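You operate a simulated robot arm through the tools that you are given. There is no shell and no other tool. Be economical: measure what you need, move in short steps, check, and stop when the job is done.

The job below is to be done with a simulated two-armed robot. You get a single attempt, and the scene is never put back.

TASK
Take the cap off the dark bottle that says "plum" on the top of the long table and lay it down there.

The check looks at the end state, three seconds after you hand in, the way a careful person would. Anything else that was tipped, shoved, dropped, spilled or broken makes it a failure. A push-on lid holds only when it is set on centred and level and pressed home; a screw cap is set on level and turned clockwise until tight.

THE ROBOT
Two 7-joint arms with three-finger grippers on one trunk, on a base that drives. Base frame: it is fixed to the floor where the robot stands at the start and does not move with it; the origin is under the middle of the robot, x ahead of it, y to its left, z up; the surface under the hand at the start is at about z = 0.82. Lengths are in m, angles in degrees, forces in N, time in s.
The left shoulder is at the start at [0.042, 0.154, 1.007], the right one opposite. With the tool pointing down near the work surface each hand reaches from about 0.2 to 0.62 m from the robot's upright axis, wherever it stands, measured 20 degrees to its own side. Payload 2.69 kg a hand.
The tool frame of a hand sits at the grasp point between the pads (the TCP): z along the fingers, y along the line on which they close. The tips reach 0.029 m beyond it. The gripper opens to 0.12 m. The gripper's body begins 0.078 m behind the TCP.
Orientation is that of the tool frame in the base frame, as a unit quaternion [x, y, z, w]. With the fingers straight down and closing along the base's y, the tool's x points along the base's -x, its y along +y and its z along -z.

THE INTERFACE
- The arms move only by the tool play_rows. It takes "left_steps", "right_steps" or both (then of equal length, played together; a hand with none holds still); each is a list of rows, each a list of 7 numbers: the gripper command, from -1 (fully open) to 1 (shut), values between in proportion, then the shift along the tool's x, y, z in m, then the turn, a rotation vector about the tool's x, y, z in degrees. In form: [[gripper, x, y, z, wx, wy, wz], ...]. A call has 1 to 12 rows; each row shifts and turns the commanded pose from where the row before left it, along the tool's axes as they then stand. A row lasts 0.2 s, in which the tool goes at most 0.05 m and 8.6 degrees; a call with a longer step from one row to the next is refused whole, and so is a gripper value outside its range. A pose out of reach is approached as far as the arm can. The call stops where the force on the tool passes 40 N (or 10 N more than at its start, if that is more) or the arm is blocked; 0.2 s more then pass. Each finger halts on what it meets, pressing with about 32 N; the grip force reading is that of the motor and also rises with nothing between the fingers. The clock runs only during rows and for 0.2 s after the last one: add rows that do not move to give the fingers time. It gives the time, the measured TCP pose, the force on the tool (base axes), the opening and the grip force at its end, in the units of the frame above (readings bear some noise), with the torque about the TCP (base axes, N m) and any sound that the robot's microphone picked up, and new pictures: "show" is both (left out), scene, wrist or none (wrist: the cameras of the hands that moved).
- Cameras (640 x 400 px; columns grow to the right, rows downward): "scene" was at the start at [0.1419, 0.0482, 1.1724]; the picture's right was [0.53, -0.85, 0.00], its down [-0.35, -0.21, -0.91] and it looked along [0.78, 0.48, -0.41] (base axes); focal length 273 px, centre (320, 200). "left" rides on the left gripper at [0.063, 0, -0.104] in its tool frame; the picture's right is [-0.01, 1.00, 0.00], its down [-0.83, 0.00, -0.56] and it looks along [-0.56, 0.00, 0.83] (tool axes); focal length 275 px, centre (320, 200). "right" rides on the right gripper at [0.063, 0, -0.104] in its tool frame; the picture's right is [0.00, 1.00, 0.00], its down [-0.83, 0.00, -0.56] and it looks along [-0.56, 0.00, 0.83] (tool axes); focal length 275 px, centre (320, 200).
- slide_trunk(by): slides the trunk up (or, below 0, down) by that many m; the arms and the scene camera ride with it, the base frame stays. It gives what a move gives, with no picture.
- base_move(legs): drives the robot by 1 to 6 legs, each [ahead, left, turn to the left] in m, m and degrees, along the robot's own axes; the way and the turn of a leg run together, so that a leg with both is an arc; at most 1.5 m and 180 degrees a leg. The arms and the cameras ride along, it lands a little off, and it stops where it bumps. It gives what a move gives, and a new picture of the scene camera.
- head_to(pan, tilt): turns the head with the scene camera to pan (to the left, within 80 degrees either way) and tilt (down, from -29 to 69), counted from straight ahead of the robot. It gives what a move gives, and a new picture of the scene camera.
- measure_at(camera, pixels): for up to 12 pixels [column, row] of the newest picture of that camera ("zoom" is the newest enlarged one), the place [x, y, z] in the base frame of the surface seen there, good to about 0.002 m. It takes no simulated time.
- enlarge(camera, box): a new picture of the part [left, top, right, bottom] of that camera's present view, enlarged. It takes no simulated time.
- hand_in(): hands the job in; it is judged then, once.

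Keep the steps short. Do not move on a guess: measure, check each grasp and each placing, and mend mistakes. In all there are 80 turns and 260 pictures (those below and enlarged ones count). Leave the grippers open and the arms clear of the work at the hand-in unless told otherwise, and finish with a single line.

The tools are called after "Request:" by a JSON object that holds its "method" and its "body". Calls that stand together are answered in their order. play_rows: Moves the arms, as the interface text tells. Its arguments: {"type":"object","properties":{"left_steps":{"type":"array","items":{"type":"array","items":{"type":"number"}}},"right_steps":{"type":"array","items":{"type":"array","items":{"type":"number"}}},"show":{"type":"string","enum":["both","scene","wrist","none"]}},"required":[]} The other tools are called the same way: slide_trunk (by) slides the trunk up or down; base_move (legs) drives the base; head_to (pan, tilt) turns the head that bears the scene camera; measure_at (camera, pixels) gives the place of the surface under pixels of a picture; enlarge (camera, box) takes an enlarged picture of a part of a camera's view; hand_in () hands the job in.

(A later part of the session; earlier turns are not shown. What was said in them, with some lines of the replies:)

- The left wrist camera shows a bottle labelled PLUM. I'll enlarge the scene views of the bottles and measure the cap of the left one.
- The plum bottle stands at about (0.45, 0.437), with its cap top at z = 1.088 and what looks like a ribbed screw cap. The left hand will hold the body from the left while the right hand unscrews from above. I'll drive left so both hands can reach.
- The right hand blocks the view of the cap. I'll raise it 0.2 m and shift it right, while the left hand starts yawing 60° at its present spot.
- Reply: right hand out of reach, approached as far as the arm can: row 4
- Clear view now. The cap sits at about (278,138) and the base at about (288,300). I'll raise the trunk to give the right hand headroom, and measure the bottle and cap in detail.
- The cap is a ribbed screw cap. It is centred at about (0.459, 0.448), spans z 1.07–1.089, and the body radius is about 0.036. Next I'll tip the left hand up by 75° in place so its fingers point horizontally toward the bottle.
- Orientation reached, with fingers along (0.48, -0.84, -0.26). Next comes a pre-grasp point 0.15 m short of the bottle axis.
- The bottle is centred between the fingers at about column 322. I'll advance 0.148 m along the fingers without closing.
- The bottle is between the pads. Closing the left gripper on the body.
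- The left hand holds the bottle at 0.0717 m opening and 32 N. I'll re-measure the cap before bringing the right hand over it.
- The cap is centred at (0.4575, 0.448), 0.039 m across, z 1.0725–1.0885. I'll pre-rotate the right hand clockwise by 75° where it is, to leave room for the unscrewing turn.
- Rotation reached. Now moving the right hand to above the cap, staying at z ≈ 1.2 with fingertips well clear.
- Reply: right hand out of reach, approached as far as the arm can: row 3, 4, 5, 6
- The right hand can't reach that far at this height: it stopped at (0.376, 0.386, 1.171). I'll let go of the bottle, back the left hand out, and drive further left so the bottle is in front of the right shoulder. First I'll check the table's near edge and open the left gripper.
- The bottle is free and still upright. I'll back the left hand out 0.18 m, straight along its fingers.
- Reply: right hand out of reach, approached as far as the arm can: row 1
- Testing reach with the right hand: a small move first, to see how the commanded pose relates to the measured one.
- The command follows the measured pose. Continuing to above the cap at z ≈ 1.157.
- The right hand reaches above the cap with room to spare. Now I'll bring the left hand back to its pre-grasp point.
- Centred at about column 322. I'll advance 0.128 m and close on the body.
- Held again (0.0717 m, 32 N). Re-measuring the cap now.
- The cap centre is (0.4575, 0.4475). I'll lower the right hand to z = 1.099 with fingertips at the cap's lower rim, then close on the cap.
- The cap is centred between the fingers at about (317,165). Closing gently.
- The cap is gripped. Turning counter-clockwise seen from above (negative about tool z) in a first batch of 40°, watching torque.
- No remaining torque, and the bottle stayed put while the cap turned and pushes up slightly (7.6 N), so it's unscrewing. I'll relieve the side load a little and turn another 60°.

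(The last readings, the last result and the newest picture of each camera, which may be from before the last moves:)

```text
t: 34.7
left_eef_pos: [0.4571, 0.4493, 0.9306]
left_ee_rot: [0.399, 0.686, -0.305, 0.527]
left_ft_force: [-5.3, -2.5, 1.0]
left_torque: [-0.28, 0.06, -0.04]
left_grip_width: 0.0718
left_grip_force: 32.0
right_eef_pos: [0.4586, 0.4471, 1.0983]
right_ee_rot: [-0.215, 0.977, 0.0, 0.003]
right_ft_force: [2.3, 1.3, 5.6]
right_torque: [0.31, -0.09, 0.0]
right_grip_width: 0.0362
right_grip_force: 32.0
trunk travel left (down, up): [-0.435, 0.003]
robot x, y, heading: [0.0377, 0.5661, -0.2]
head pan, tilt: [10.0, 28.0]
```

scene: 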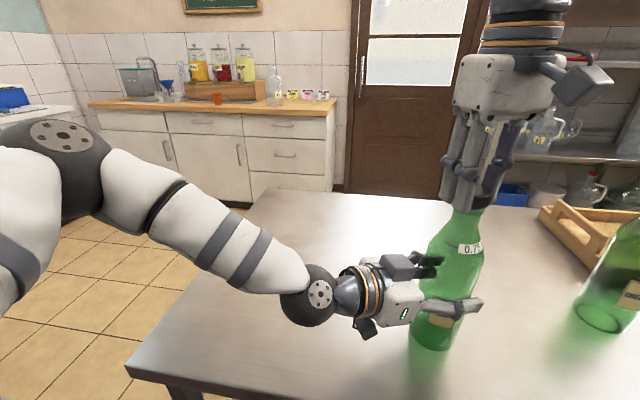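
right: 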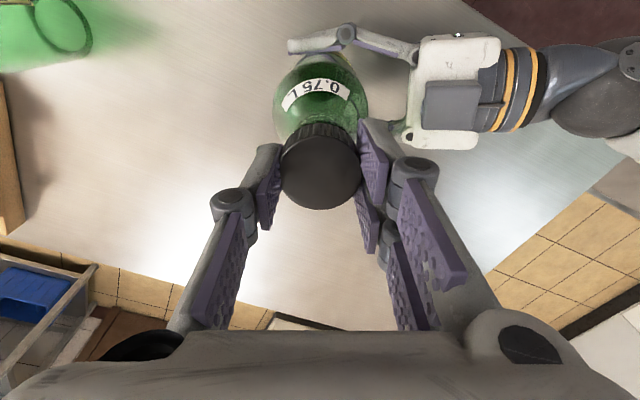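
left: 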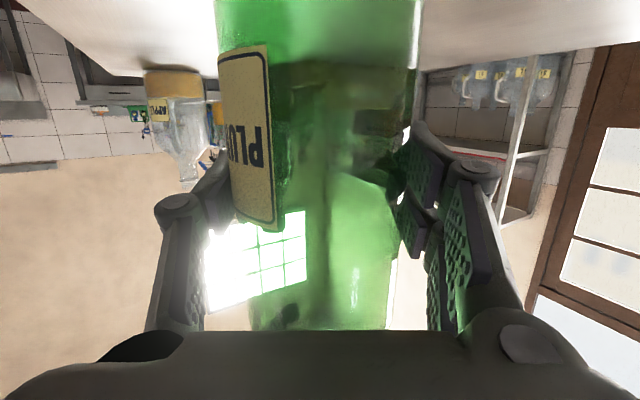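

Turned 100° so far. Continuing another 60°.

Request:
{"method": "play_rows", "body": {"right_steps": [[1, 0, 0, -0.0005, 0, 0, -4], [1, 0, 0, -0.0001, 0, 0, -8], [1, 0, 0, -0.0001, 0, 0, -8], [1, 0, 0, -0.0001, 0, 0, -8], [1, 0, 0, -0.0001, 0, 0, -8], [1, 0, 0, -0.0001, 0, 0, -8], [1, 0, 0, -0.0001, 0, 0, -8], [1, 0, 0, -0.0001, 0, 0, -8], [1, 0, 0, 0, 0, 0, 0]], "show": "both"}}

```text
t: 36.7
left_eef_pos: [0.4588, 0.449, 0.9307]
left_ee_rot: [0.399, 0.686, -0.306, 0.526]
left_ft_force: [-5.7, -0.8, 2.3]
left_torque: [-0.08, -0.34, -0.06]
left_grip_width: 0.0718
left_grip_force: 32.3
right_eef_pos: [0.4583, 0.4476, 1.1008]
right_ee_rot: [-0.675, 0.738, -0.001, 0.001]
right_ft_force: [3.0, -0.5, 0.0]
right_torque: [0.07, 0.05, -0.01]
right_grip_width: 0.0363
right_grip_force: 32.1
trunk travel left (down, up): [-0.435, 0.003]
robot x, y, heading: [0.0331, 0.5656, -0.4]
head pan, tilt: [10.0, 28.0]
```

scene: 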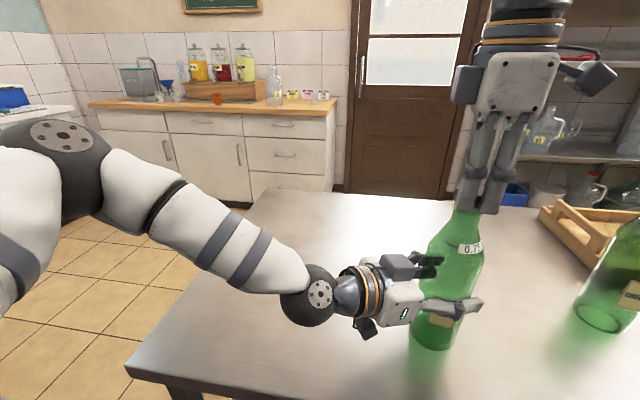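
right: 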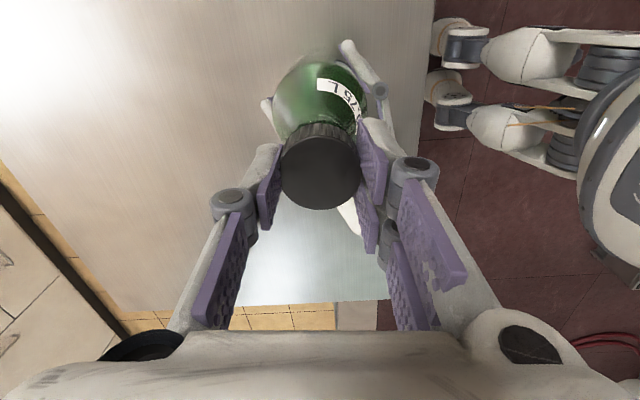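

The hand has risen to 1.1008 with no vertical force. I'll test gently with a 4 mm lift.

Request:
{"method": "play_rows", "body": {"right_steps": [[1, 0, 0, -0.002, 0, 0, 0], [1, 0, 0, -0.002, 0, 0, 0], [1, 0, 0, 0, 0, 0, 0]], "show": "none"}}

Request:
{"method": "enlarge", "body": {"camera": "scene", "box": [430, 160, 520, 220]}}

```text
t: 37.5
left_eef_pos: [0.459, 0.447, 0.9316]
left_ee_rot: [0.397, 0.684, -0.305, 0.53]
left_ft_force: [-1.9, -5.0, 18.8]
left_torque: [0.52, -0.35, -0.06]
left_grip_width: 0.0716
left_grip_force: 32.0
right_eef_pos: [0.4571, 0.4473, 1.1026]
right_ee_rot: [-0.675, 0.737, -0.001, 0.0]
right_ft_force: [2.7, 4.5, -22.5]
right_torque: [0.15, -0.09, 0.01]
right_grip_width: 0.0362
right_grip_force: 31.6
trunk travel left (down, up): [-0.435, 0.003]
robot x, y, heading: [0.0301, 0.5687, -0.4]
head pan, tilt: [10.0, 28.0]
```

```text
6.67 times, centred on (475, 190) of scene
```

zoom: 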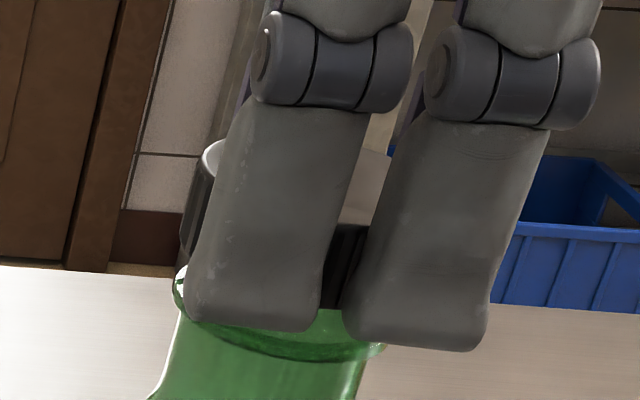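

Still threaded: 22 N of resistance. I'll lower 3 mm again, open enough to clear the cap, turn back clockwise and re-grip.

Request:
{"method": "play_rows", "body": {"right_steps": [[1, 0, 0, 0.003, 0, 0, 0], [0.5, 0, 0, 0, 0, 0, 0], [0, 0, 0, 0, 0, 0, 0], [0, 0, 0, 0, 0, 0, 8.4], [0, 0, 0, 0, 0, 0, 8.4], [0, 0, 0, 0, 0, 0, 8.4], [0, 0, 0, 0, 0, 0, 8.4], [0, 0, 0, 0, 0, 0, 8.4], [0, 0, 0, 0, 0, 0, 8.4], [0, 0, 0, 0, 0, 0, 8.4], [0, 0, 0, 0, 0, 0, 8.4]], "show": "none"}}

Request:
{"method": "play_rows", "body": {"right_steps": [[0, 0, 0, 0, 0, 0, 8.4], [0, 0, 0, 0, 0, 0, 8.4], [0, 0, 0, 0, 0, 0, 8.4], [0, 0, 0, 0, 0, 0, 8.4], [0, 0, 0, 0, 0, 0, 8.4], [0, 0, 0, 0, 0, 0, 8.4], [0, 0, 0, 0, 0, 0, 8.4], [0, 0, 0, 0, 0, 0, 8.4], [0, 0, 0, 0, 0, 0, 8.4], [0, 0, 0, 0, 0, 0, 8.4], [0, 0, 0, 0, 0, 0, 0]], "show": "both"}}

```text
t: 39.9
left_eef_pos: [0.4568, 0.4475, 0.9318]
left_ee_rot: [0.399, 0.686, -0.306, 0.527]
left_ft_force: [0.7, 2.7, 2.3]
left_torque: [0.08, 0.06, 0.01]
left_grip_width: 0.0713
left_grip_force: 32.0
right_eef_pos: [0.4581, 0.4477, 1.1011]
right_ee_rot: [-0.152, 0.988, 0.001, 0.003]
right_ft_force: [0.1, 0.1, 0.2]
right_torque: [-0.01, 0.01, -0.01]
right_grip_width: 0.0603
right_grip_force: 0.2
trunk travel left (down, up): [-0.435, 0.003]
robot x, y, heading: [0.0318, 0.5635, 0.0]
head pan, tilt: [10.0, 28.0]
```

```text
t: 42.3
left_eef_pos: [0.4579, 0.4486, 0.9304]
left_ee_rot: [0.399, 0.686, -0.306, 0.526]
left_ft_force: [-1.2, 0.7, -2.6]
left_torque: [-0.04, 0.06, -0.05]
left_grip_width: 0.0715
left_grip_force: 32.5
right_eef_pos: [0.4569, 0.4476, 1.1022]
right_ee_rot: [0.548, 0.836, 0.001, 0.0]
right_ft_force: [-0.6, -0.7, 0.1]
right_torque: [0.02, 0.04, -0.01]
right_grip_width: 0.0599
right_grip_force: 0.1
trunk travel left (down, up): [-0.435, 0.003]
robot x, y, heading: [0.0339, 0.5661, -0.1]
head pan, tilt: [10.0, 28.0]
```

scene: 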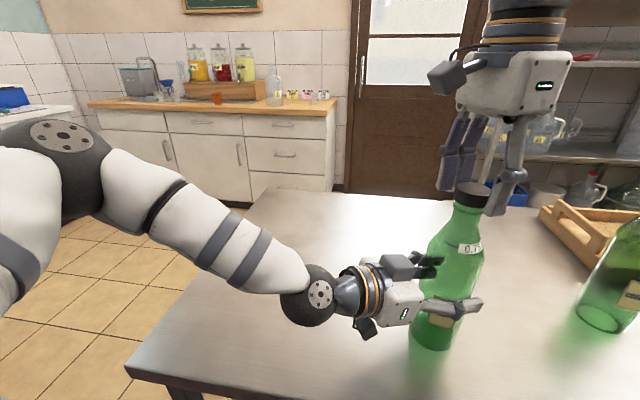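
right: 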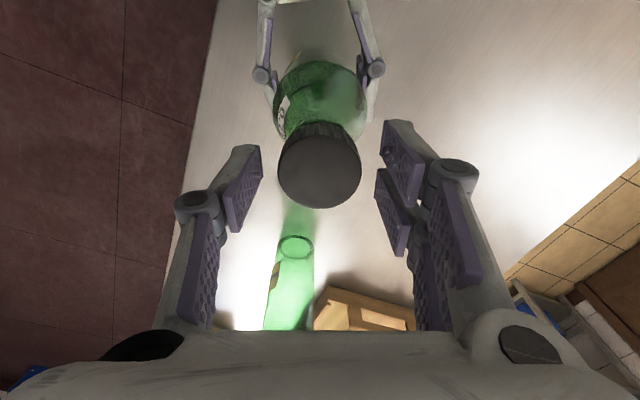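

Checking the cap height to confirm it has climbed.

Request:
{"method": "enlarge", "body": {"camera": "scene", "box": [440, 175, 500, 215]}}

Request:
{"method": "measure_at", "body": {"camera": "scene", "pixels": [[473, 188], [473, 193], [466, 190]]}}

Request:
{"method": "measure_at", "body": {"camera": "right", "pixels": [[320, 170], [320, 140], [290, 170], [350, 170], [320, 200]]}}

```text
10.00 times, centred on (470, 195) of scene
```

zoom: 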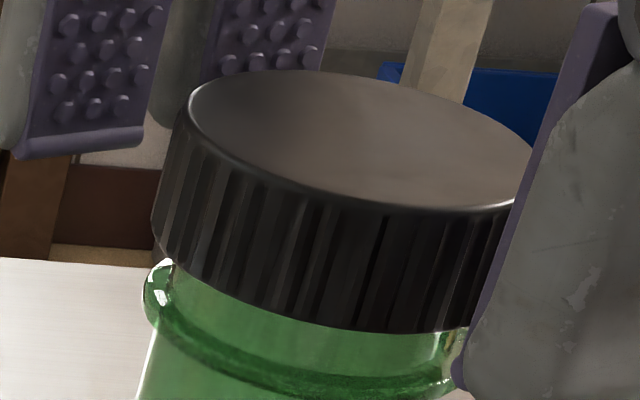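

```text
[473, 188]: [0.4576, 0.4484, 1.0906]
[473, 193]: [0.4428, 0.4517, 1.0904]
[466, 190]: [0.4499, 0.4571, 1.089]
```

```text
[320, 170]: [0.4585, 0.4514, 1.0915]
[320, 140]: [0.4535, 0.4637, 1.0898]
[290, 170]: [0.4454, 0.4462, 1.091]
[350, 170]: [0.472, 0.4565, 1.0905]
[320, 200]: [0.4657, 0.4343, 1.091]
```

The cap has climbed from about 1.088 to 1.091, so unscrewing works. Re-gripping and turning again.

Request:
{"method": "play_rows", "body": {"right_steps": [[0.3, 0, 0, 0, 0, 0, 0], [0.6, 0, 0, 0, 0, 0, 0], [1, 0, 0, 0, 0, 0, 0], [1, 0, 0, 0, 0, 0, 0], [1, 0, 0, 0, 0, 0, -6], [1, 0, 0, -0.0001, 0, 0, -8], [1, 0, 0, -0.0001, 0, 0, -8], [1, 0, 0, -0.0001, 0, 0, -8], [1, 0, 0, -0.0001, 0, 0, -8], [1, 0, 0, -0.0001, 0, 0, -8], [1, 0, 0, -0.0001, 0, 0, -8], [1, 0, 0, -0.0001, 0, 0, -8]], "show": "none"}}

Request:
{"method": "play_rows", "body": {"right_steps": [[1, 0, 0, -0.0002, 0, 0, -8], [1, 0, 0, -0.0002, 0, 0, -8], [1, 0, 0, -0.0002, 0, 0, -8], [1, 0, 0, -0.0002, 0, 0, -8], [1, 0, 0, -0.0002, 0, 0, -8], [1, 0, 0, -0.0002, 0, 0, -8], [1, 0, 0, -0.0002, 0, 0, -8], [1, 0, 0, -0.0002, 0, 0, -8], [1, 0, 0, -0.0002, 0, 0, -8], [1, 0, 0, -0.0002, 0, 0, -8], [1, 0, 0, 0, 0, 0, 0]], "show": "scene"}}

```text
t: 44.9
left_eef_pos: [0.4582, 0.4483, 0.9307]
left_ee_rot: [0.399, 0.686, -0.305, 0.526]
left_ft_force: [-1.2, 4.4, -4.4]
left_torque: [-0.61, -0.25, 0.0]
left_grip_width: 0.0716
left_grip_force: 31.8
right_eef_pos: [0.4577, 0.4468, 1.1011]
right_ee_rot: [0.038, 0.999, 0.001, 0.004]
right_ft_force: [2.6, -4.6, 0.1]
right_torque: [-0.19, -0.03, 0.0]
right_grip_width: 0.0382
right_grip_force: 31.5
trunk travel left (down, up): [-0.435, 0.003]
robot x, y, heading: [0.0327, 0.5715, -0.4]
head pan, tilt: [10.0, 28.0]
```

```text
t: 47.3
left_eef_pos: [0.4574, 0.4495, 0.9308]
left_ee_rot: [0.398, 0.687, -0.305, 0.526]
left_ft_force: [0.7, 0.4, -3.6]
left_torque: [0.03, -0.01, -0.02]
left_grip_width: 0.0715
left_grip_force: 31.9
right_eef_pos: [0.4567, 0.4477, 1.1022]
right_ee_rot: [-0.614, 0.79, -0.001, 0.001]
right_ft_force: [-0.3, 0.5, 0.1]
right_torque: [0.0, 0.01, 0.02]
right_grip_width: 0.0381
right_grip_force: 31.6
trunk travel left (down, up): [-0.435, 0.003]
robot x, y, heading: [0.0298, 0.5678, -0.0]
head pan, tilt: [10.0, 28.0]
```

scene: 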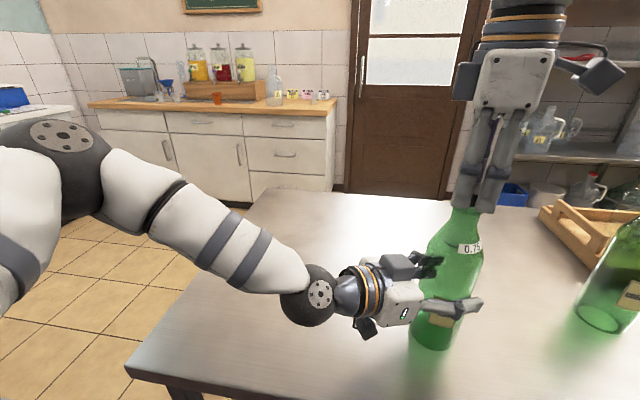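

All forces are near zero, so the cap may be free. Testing with a 6 mm lift.

Request:
{"method": "play_rows", "body": {"right_steps": [[1, 0, 0, -0.002, 0, 0, 0], [1, 0, 0, -0.002, 0, 0, 0], [1, 0, 0, -0.002, 0, 0, 0], [1, 0, 0, 0, 0, 0, 0]], "show": "wrist"}}

Request:
{"method": "enlarge", "body": {"camera": "scene", "box": [430, 160, 520, 220]}}

```text
t: 48.3
left_eef_pos: [0.4583, 0.4492, 0.93]
left_ee_rot: [0.398, 0.686, -0.305, 0.527]
left_ft_force: [0.4, -0.1, -3.3]
left_torque: [0.05, -0.02, 0.01]
left_grip_width: 0.0718
left_grip_force: 32.3
right_eef_pos: [0.4571, 0.4473, 1.108]
right_ee_rot: [-0.613, 0.79, -0.001, 0.002]
right_ft_force: [-0.2, -0.4, -0.5]
right_torque: [0.0, 0.0, -0.02]
right_grip_width: 0.0385
right_grip_force: 31.8
trunk travel left (down, up): [-0.435, 0.003]
robot x, y, heading: [0.0352, 0.5667, -0.2]
head pan, tilt: [10.0, 28.0]
```

right: 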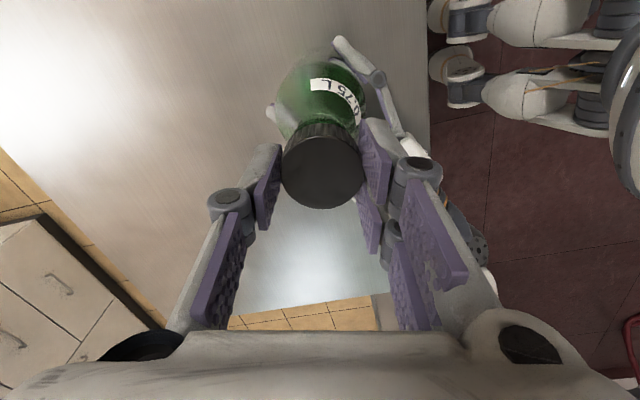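

```text
6.67 times, centred on (475, 190) of scene
```

zoom: 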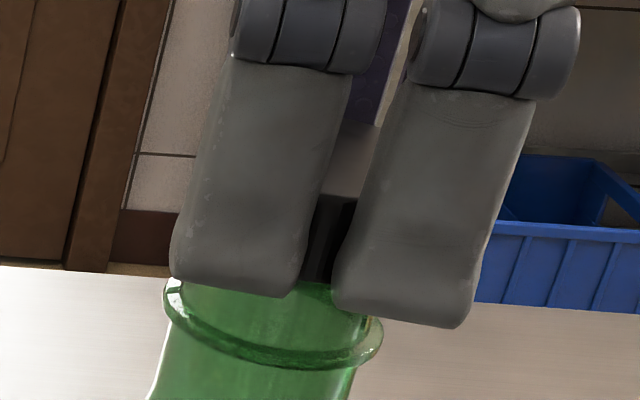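

The cap came up with no resistance. Lifting another 40 mm to clear the neck.

Request:
{"method": "play_rows", "body": {"right_steps": [[1, 0, 0, -0.005, 0, 0, 0], [1, 0, 0, -0.01, 0, 0, 0], [1, 0, 0, -0.015, 0, 0, 0], [1, 0, 0, -0.015, 0, 0, 0], [1, 0, 0, 0, 0, 0, 0]], "show": "both"}}

```text
t: 49.5
left_eef_pos: [0.4588, 0.4479, 0.9309]
left_ee_rot: [0.397, 0.686, -0.304, 0.527]
left_ft_force: [-0.4, 0.4, -3.3]
left_torque: [0.04, 0.08, 0.01]
left_grip_width: 0.0716
left_grip_force: 32.1
right_eef_pos: [0.4584, 0.4468, 1.1553]
right_ee_rot: [-0.613, 0.79, 0.0, 0.001]
right_ft_force: [0.0, 0.5, 0.5]
right_torque: [-0.01, -0.01, 0.02]
right_grip_width: 0.0381
right_grip_force: 31.4
trunk travel left (down, up): [-0.435, 0.003]
robot x, y, heading: [0.0317, 0.5647, -0.2]
head pan, tilt: [10.0, 28.0]
```

scene: 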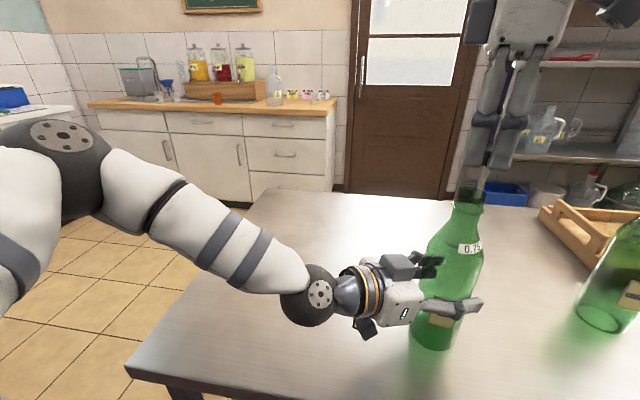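
right: 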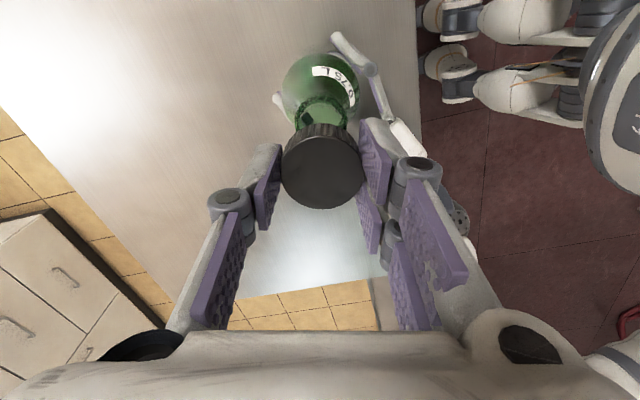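

The cap is off and in the right gripper. I'll carry it right to above the free spot near (0.43, 0.28), staying high, and turn the head to watch.

Request:
{"method": "play_rows", "body": {"right_steps": [[1, 0.042, -0.0035, 0, 0, 0, 0], [1, 0.042, -0.0035, 0, 0, 0, 0], [1, 0.042, -0.0035, 0, 0, 0, 0], [1, 0.042, -0.0035, 0, 0, 0, 0], [1, 0, 0, 0, 0, 0, 0]], "show": "none"}}

Request:
{"method": "head_to", "body": {"pan": -20, "tilt": 38}}

```text
t: 50.7
left_eef_pos: [0.4585, 0.4492, 0.9313]
left_ee_rot: [0.399, 0.687, -0.305, 0.526]
left_ft_force: [-0.5, 0.1, -3.3]
left_torque: [0.0, 0.0, -0.04]
left_grip_width: 0.0713
left_grip_force: 31.4
right_eef_pos: [0.4298, 0.2821, 1.1543]
right_ee_rot: [-0.613, 0.79, 0.0, 0.002]
right_ft_force: [0.9, 0.2, 0.3]
right_torque: [-0.02, -0.02, 0.04]
right_grip_width: 0.0382
right_grip_force: 31.9
trunk travel left (down, up): [-0.435, 0.003]
robot x, y, heading: [0.0333, 0.5676, -0.3]
head pan, tilt: [10.0, 28.0]
```

```text
t: 51.6
left_eef_pos: [0.4579, 0.4493, 0.9309]
left_ee_rot: [0.398, 0.686, -0.305, 0.527]
left_ft_force: [0.0, -0.3, -2.3]
left_torque: [0.06, 0.03, -0.05]
left_grip_width: 0.0714
left_grip_force: 31.9
right_eef_pos: [0.4288, 0.2809, 1.1536]
right_ee_rot: [-0.613, 0.79, -0.001, 0.001]
right_ft_force: [0.3, -0.1, -1.1]
right_torque: [0.03, 0.0, 0.05]
right_grip_width: 0.0381
right_grip_force: 32.3
trunk travel left (down, up): [-0.435, 0.003]
robot x, y, heading: [0.0374, 0.5702, -0.3]
head pan, tilt: [-20.0, 38.0]
```

scene: 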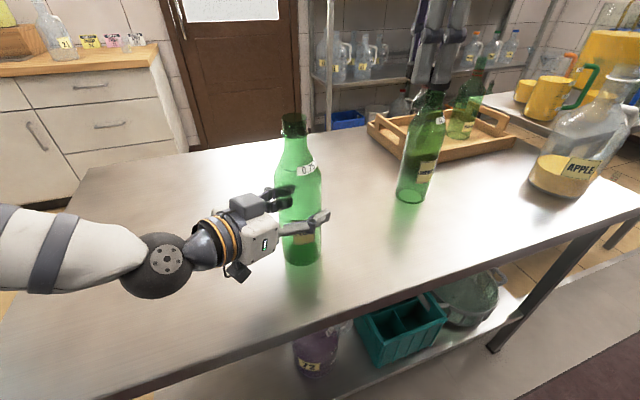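

The spot is clear. Descending to z ≈ 0.90.

Request:
{"method": "play_rows", "body": {"right_steps": [[1, 0, 0, 0.042, 0, 0, 0], [1, 0, 0, 0.042, 0, 0, 0], [1, 0, 0, 0.042, 0, 0, 0], [1, 0, 0, 0.042, 0, 0, 0], [1, 0, 0, 0.042, 0, 0, 0], [1, 0, 0, 0.042, 0, 0, 0], [1, 0, 0, 0, 0, 0, 0]], "show": "both"}}

```text
t: 53.2
left_eef_pos: [0.4584, 0.4484, 0.931]
left_ee_rot: [0.398, 0.686, -0.305, 0.527]
left_ft_force: [-0.7, 0.9, -2.3]
left_torque: [0.05, 0.07, -0.02]
left_grip_width: 0.0718
left_grip_force: 32.2
right_eef_pos: [0.4292, 0.2796, 0.9029]
right_ee_rot: [-0.613, 0.79, 0.0, 0.002]
right_ft_force: [-0.3, 0.4, 0.1]
right_torque: [0.01, -0.02, 0.0]
right_grip_width: 0.0383
right_grip_force: 32.0
trunk travel left (down, up): [-0.435, 0.003]
robot x, y, heading: [0.0303, 0.5664, 0.1]
head pan, tilt: [-20.0, 38.0]
```

scene: 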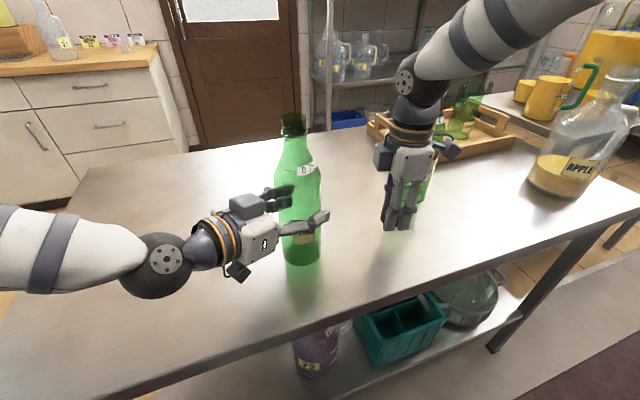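
right: 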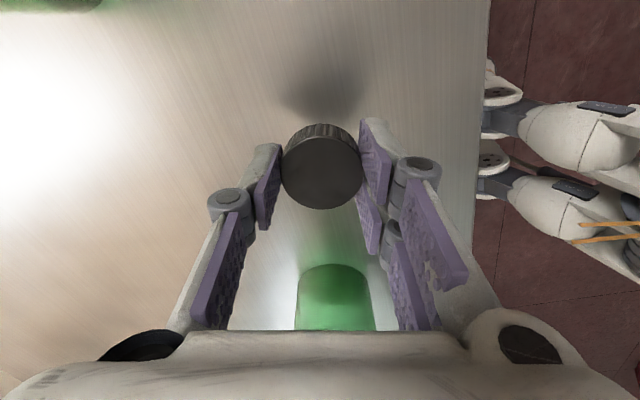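

Before the last 5 cm, I'll check how much clearance the right arm has to the cherry bottle.

Request:
{"method": "measure_at", "body": {"camera": "scene", "pixels": [[405, 85], [440, 60], [480, 30], [445, 150], [437, 128], [428, 185], [400, 200], [410, 222]]}}

Request:
{"method": "enlarge", "body": {"camera": "scene", "box": [360, 60, 500, 240]}}

```text
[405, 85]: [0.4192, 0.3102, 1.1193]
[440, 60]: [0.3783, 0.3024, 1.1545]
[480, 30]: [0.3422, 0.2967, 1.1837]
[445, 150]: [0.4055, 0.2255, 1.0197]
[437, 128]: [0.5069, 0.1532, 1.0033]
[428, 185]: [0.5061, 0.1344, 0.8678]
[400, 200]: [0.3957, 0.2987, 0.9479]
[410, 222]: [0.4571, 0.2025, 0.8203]
```

```text
2.22 times, centred on (430, 150) of scene
```

zoom: 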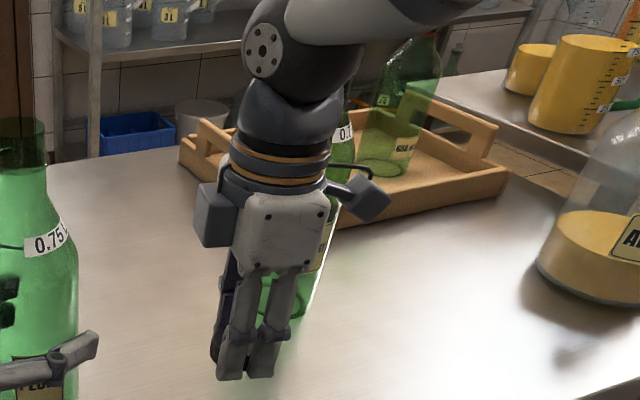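

Clearance is fine: the arm is at x ≤ 0.45 and cherry's surface is at (0.507, 0.15). Lowering so the tips are just above the table (TCP z ≈ 0.852).

Request:
{"method": "play_rows", "body": {"right_steps": [[1, 0, 0, 0.02, 0, 0, 0], [1, 0, 0, 0.02, 0, 0, 0], [1, 0, 0, 0.007, 0, 0, 0], [1, 0, 0, 0.003, 0, 0, 0], [1, 0, 0, 0, 0, 0, 0]], "show": "wrist"}}

```text
t: 54.4
left_eef_pos: [0.4579, 0.4489, 0.9314]
left_ee_rot: [0.397, 0.687, -0.304, 0.527]
left_ft_force: [0.0, 0.4, -2.5]
left_torque: [0.0, -0.02, -0.01]
left_grip_width: 0.0714
left_grip_force: 32.2
right_eef_pos: [0.431, 0.2804, 0.8516]
right_ee_rot: [-0.613, 0.79, -0.002, 0.002]
right_ft_force: [-0.4, 0.0, 0.4]
right_torque: [-0.01, 0.01, -0.01]
right_grip_width: 0.0377
right_grip_force: 32.2
trunk travel left (down, up): [-0.435, 0.003]
robot x, y, heading: [0.0332, 0.5667, -0.5]
head pan, tilt: [-20.0, 38.0]
```

right: 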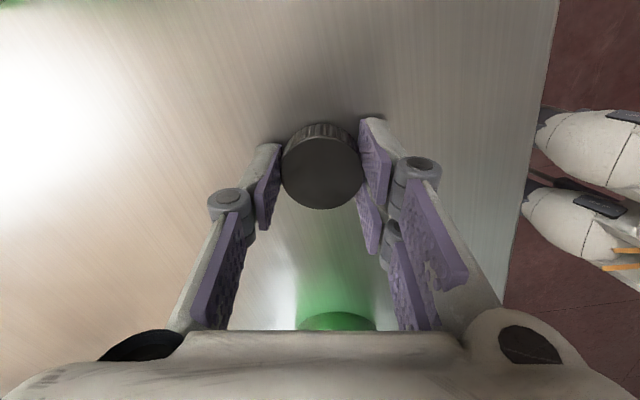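

Checking how high the cap is above the table.

Request:
{"method": "measure_at", "body": {"camera": "right", "pixels": [[320, 175], [320, 190], [320, 60], [310, 270]]}}

```text
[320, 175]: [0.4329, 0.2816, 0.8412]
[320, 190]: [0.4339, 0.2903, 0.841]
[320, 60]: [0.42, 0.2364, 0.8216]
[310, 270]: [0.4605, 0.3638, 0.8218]
```

The cap's underside is about 3 mm above the table. I'll lower 1 mm more and open gently.

Request:
{"method": "play_rows", "body": {"right_steps": [[1, 0, 0, 0.001, 0, 0, 0], [0.25, 0, 0, 0, 0, 0, 0], [0.1, 0, 0, 0, 0, 0, 0], [-0.1, 0, 0, 0, 0, 0, 0], [-0.3, 0, 0, 0, 0, 0, 0], [-0.3, 0, 0, 0, 0, 0, 0]], "show": "wrist"}}

```text
t: 55.8
left_eef_pos: [0.4586, 0.4495, 0.9303]
left_ee_rot: [0.398, 0.686, -0.305, 0.527]
left_ft_force: [0.4, 0.7, -3.2]
left_torque: [0.08, -0.04, 0.01]
left_grip_width: 0.0715
left_grip_force: 32.4
right_eef_pos: [0.4306, 0.281, 0.8501]
right_ee_rot: [-0.614, 0.79, -0.002, 0.001]
right_ft_force: [0.5, 0.0, 0.6]
right_torque: [0.03, -0.01, 0.01]
right_grip_width: 0.0779
right_grip_force: 0.1
trunk travel left (down, up): [-0.435, 0.003]
robot x, y, heading: [0.0311, 0.5654, 0.1]
head pan, tilt: [-20.0, 38.0]
```

right: 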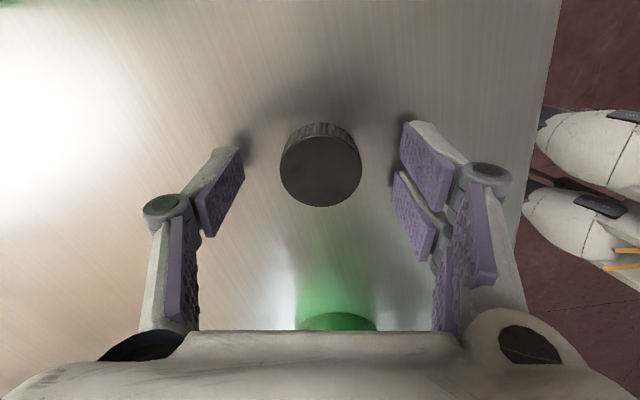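

The cap rests flat on the table. Raising the right hand. The left hand carries about 3 N, so the bottle may hang a hair above the table; I'll lower it 1 mm before releasing.

Request:
{"method": "play_rows", "body": {"right_steps": [[-0.3, 0, 0, -0.03, 0, 0, 0], [-0.3, 0, 0, -0.04, 0, 0, 0], [-0.6, 0, 0, -0.04, 0, 0, 0], [-1, 0, 0, -0.04, 0, 0, 0], [-1, 0, 0, -0.04, 0, 0, 0], [-1, 0, 0, 0, 0, 0, 0]], "left_steps": [[1, 0.0005, 0, 0.00013, 0, 0, 0], [1, 0.0005, 0, 0.00013, 0, 0, 0], [1, 0, 0, 0, 0, 0, 0], [1, 0, 0, 0, 0, 0, 0], [1, 0, 0, 0, 0, 0, 0], [1, 0, 0, 0, 0, 0, 0]], "show": "scene"}}

```text
t: 57.2
left_eef_pos: [0.4584, 0.4489, 0.9312]
left_ee_rot: [0.398, 0.685, -0.305, 0.529]
left_ft_force: [0.2, 1.3, 13.7]
left_torque: [0.47, 0.21, -0.09]
left_grip_width: 0.0716
left_grip_force: 31.7
right_eef_pos: [0.4297, 0.2809, 1.0437]
right_ee_rot: [-0.613, 0.79, -0.002, 0.002]
right_ft_force: [-0.1, -0.4, -0.1]
right_torque: [-0.01, 0.02, 0.01]
right_grip_width: 0.12
right_grip_force: 0.0
trunk travel left (down, up): [-0.435, 0.003]
robot x, y, heading: [0.0314, 0.5675, -0.1]
head pan, tilt: [-20.0, 38.0]
```

scene: 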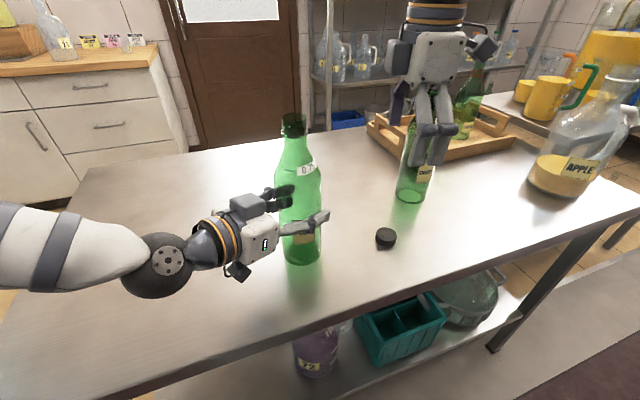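

The bottle is now on the table, pressed with 14 N. I'll ease up 0.6 mm, open, and back out.

Request:
{"method": "play_rows", "body": {"left_steps": [[1, -0.0006, 0, -0.00015, 0, 0, 0], [1, 0, 0, 0, 0, 0, 0], [0.1, 0, 0, 0, 0, 0, 0], [-0.4, 0, 0, 0, 0, 0, 0], [-1, 0, 0, 0, 0, 0, 0], [-1, 0, 0, 0, 0, 0, 0], [-1, 0, 0, 0, 0, 0, 0]], "show": "both"}}

```text
t: 58.8
left_eef_pos: [0.4587, 0.449, 0.9289]
left_ee_rot: [0.398, 0.686, -0.305, 0.527]
left_ft_force: [-0.7, -0.4, 0.5]
left_torque: [0.0, -0.03, 0.0]
left_grip_width: 0.1202
left_grip_force: 0.1
right_eef_pos: [0.4294, 0.281, 1.043]
right_ee_rot: [-0.613, 0.79, -0.002, 0.002]
right_ft_force: [-0.2, 0.0, -0.3]
right_torque: [0.03, 0.01, 0.0]
right_grip_width: 0.1197
right_grip_force: 0.0
trunk travel left (down, up): [-0.435, 0.003]
robot x, y, heading: [0.0291, 0.5658, -0.2]
head pan, tilt: [-20.0, 38.0]
```

scene: 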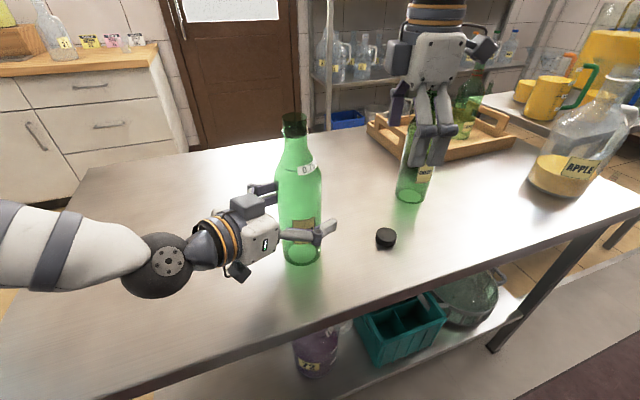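
left: 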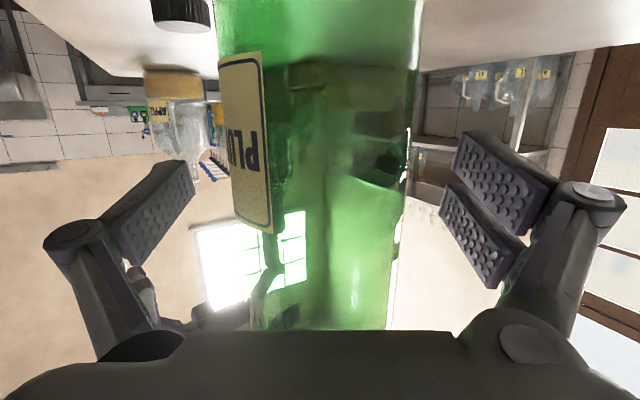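

The bottle stands freely. I'll back the left hand straight out, and move the right hand up and back toward the robot.

Request:
{"method": "play_rows", "body": {"left_steps": [[-1, 0, 0, -0.03, 0, 0, 0], [-1, 0, 0, -0.03, 0, 0, 0], [-1, 0, 0, -0.04, 0, 0, 0], [-1, 0, 0, -0.04, 0, 0, 0], [-1, 0, 0, -0.04, 0, 0, 0], [-1, 0, 0, -0.02, 0, 0, 0], [-1, 0, 0, 0, 0, 0, 0]], "right_steps": [[-1, 0, 0, -0.03, 0, 0, 0], [-1, 0, 0, -0.03, 0, 0, 0], [-1, 0, 0, -0.03, 0, 0, 0], [-1, 0, 0.03, 0, 0, 0, 0], [-1, 0, 0.03, 0, 0, 0, 0], [-1, 0, 0, 0, 0, 0, 0], [-1, 0, 0, 0, 0, 0, 0]], "show": "scene"}}

Request:
{"method": "enlarge", "body": {"camera": "scene", "box": [250, 100, 450, 280]}}

Request:
{"method": "measure_at", "body": {"camera": "scene", "pixels": [[386, 235], [386, 243], [360, 260], [293, 120], [300, 200], [302, 260]]}}

```text
t: 60.4
left_eef_pos: [0.3675, 0.6166, 0.9805]
left_ee_rot: [0.399, 0.686, -0.307, 0.526]
left_ft_force: [0.0, -0.4, -0.2]
left_torque: [-0.02, 0.03, -0.01]
left_grip_width: 0.1203
left_grip_force: 0.1
left hand out of reach, approached as far as the arm can: row 6
right_eef_pos: [0.3704, 0.2955, 1.1281]
right_ee_rot: [-0.613, 0.79, -0.002, 0.002]
right_ft_force: [-0.1, 0.3, -0.4]
right_torque: [0.0, -0.02, -0.02]
right_grip_width: 0.12
right_grip_force: 0.1
trunk travel left (down, up): [-0.435, 0.003]
robot x, y, heading: [0.0328, 0.5678, -0.4]
head pan, tilt: [-20.0, 38.0]
```

scene: 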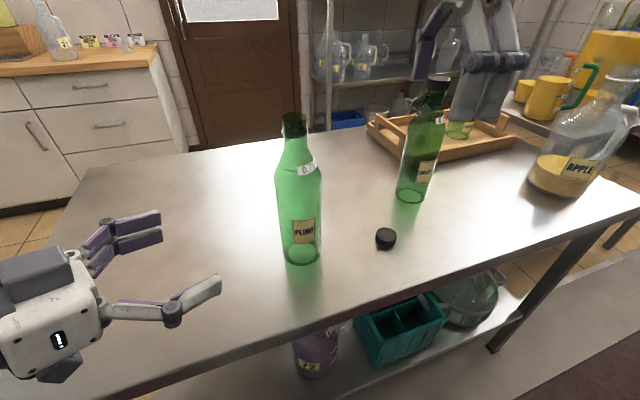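

```text
2.22 times, centred on (350, 190) of scene
```

zoom: 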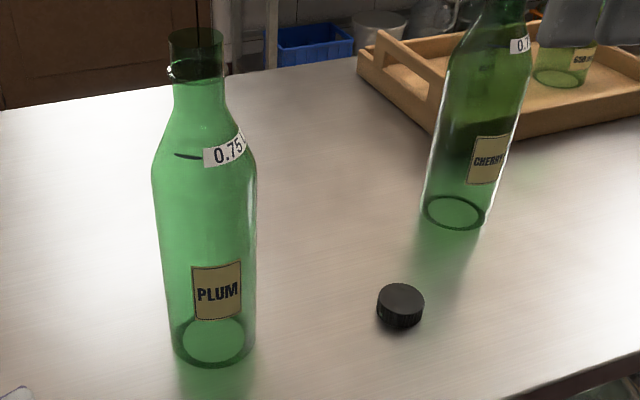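

```text
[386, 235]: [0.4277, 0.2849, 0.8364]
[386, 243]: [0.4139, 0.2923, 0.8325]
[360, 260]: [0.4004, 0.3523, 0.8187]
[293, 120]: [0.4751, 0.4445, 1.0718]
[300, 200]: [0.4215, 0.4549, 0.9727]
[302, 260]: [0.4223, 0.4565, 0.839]
```

The uncapped plum bottle stands upright where it was, and its cap lies flat on the table at (0.43, 0.285). The other things look undisturbed. Both grippers are open and clear, so I'm handing in.

Request:
{"method": "hand_in", "body": {}}

```text
The job is handed in.
```

The plum bottle is uncapped and standing upright in its place, and the cap is lying flat on the long table beside it.
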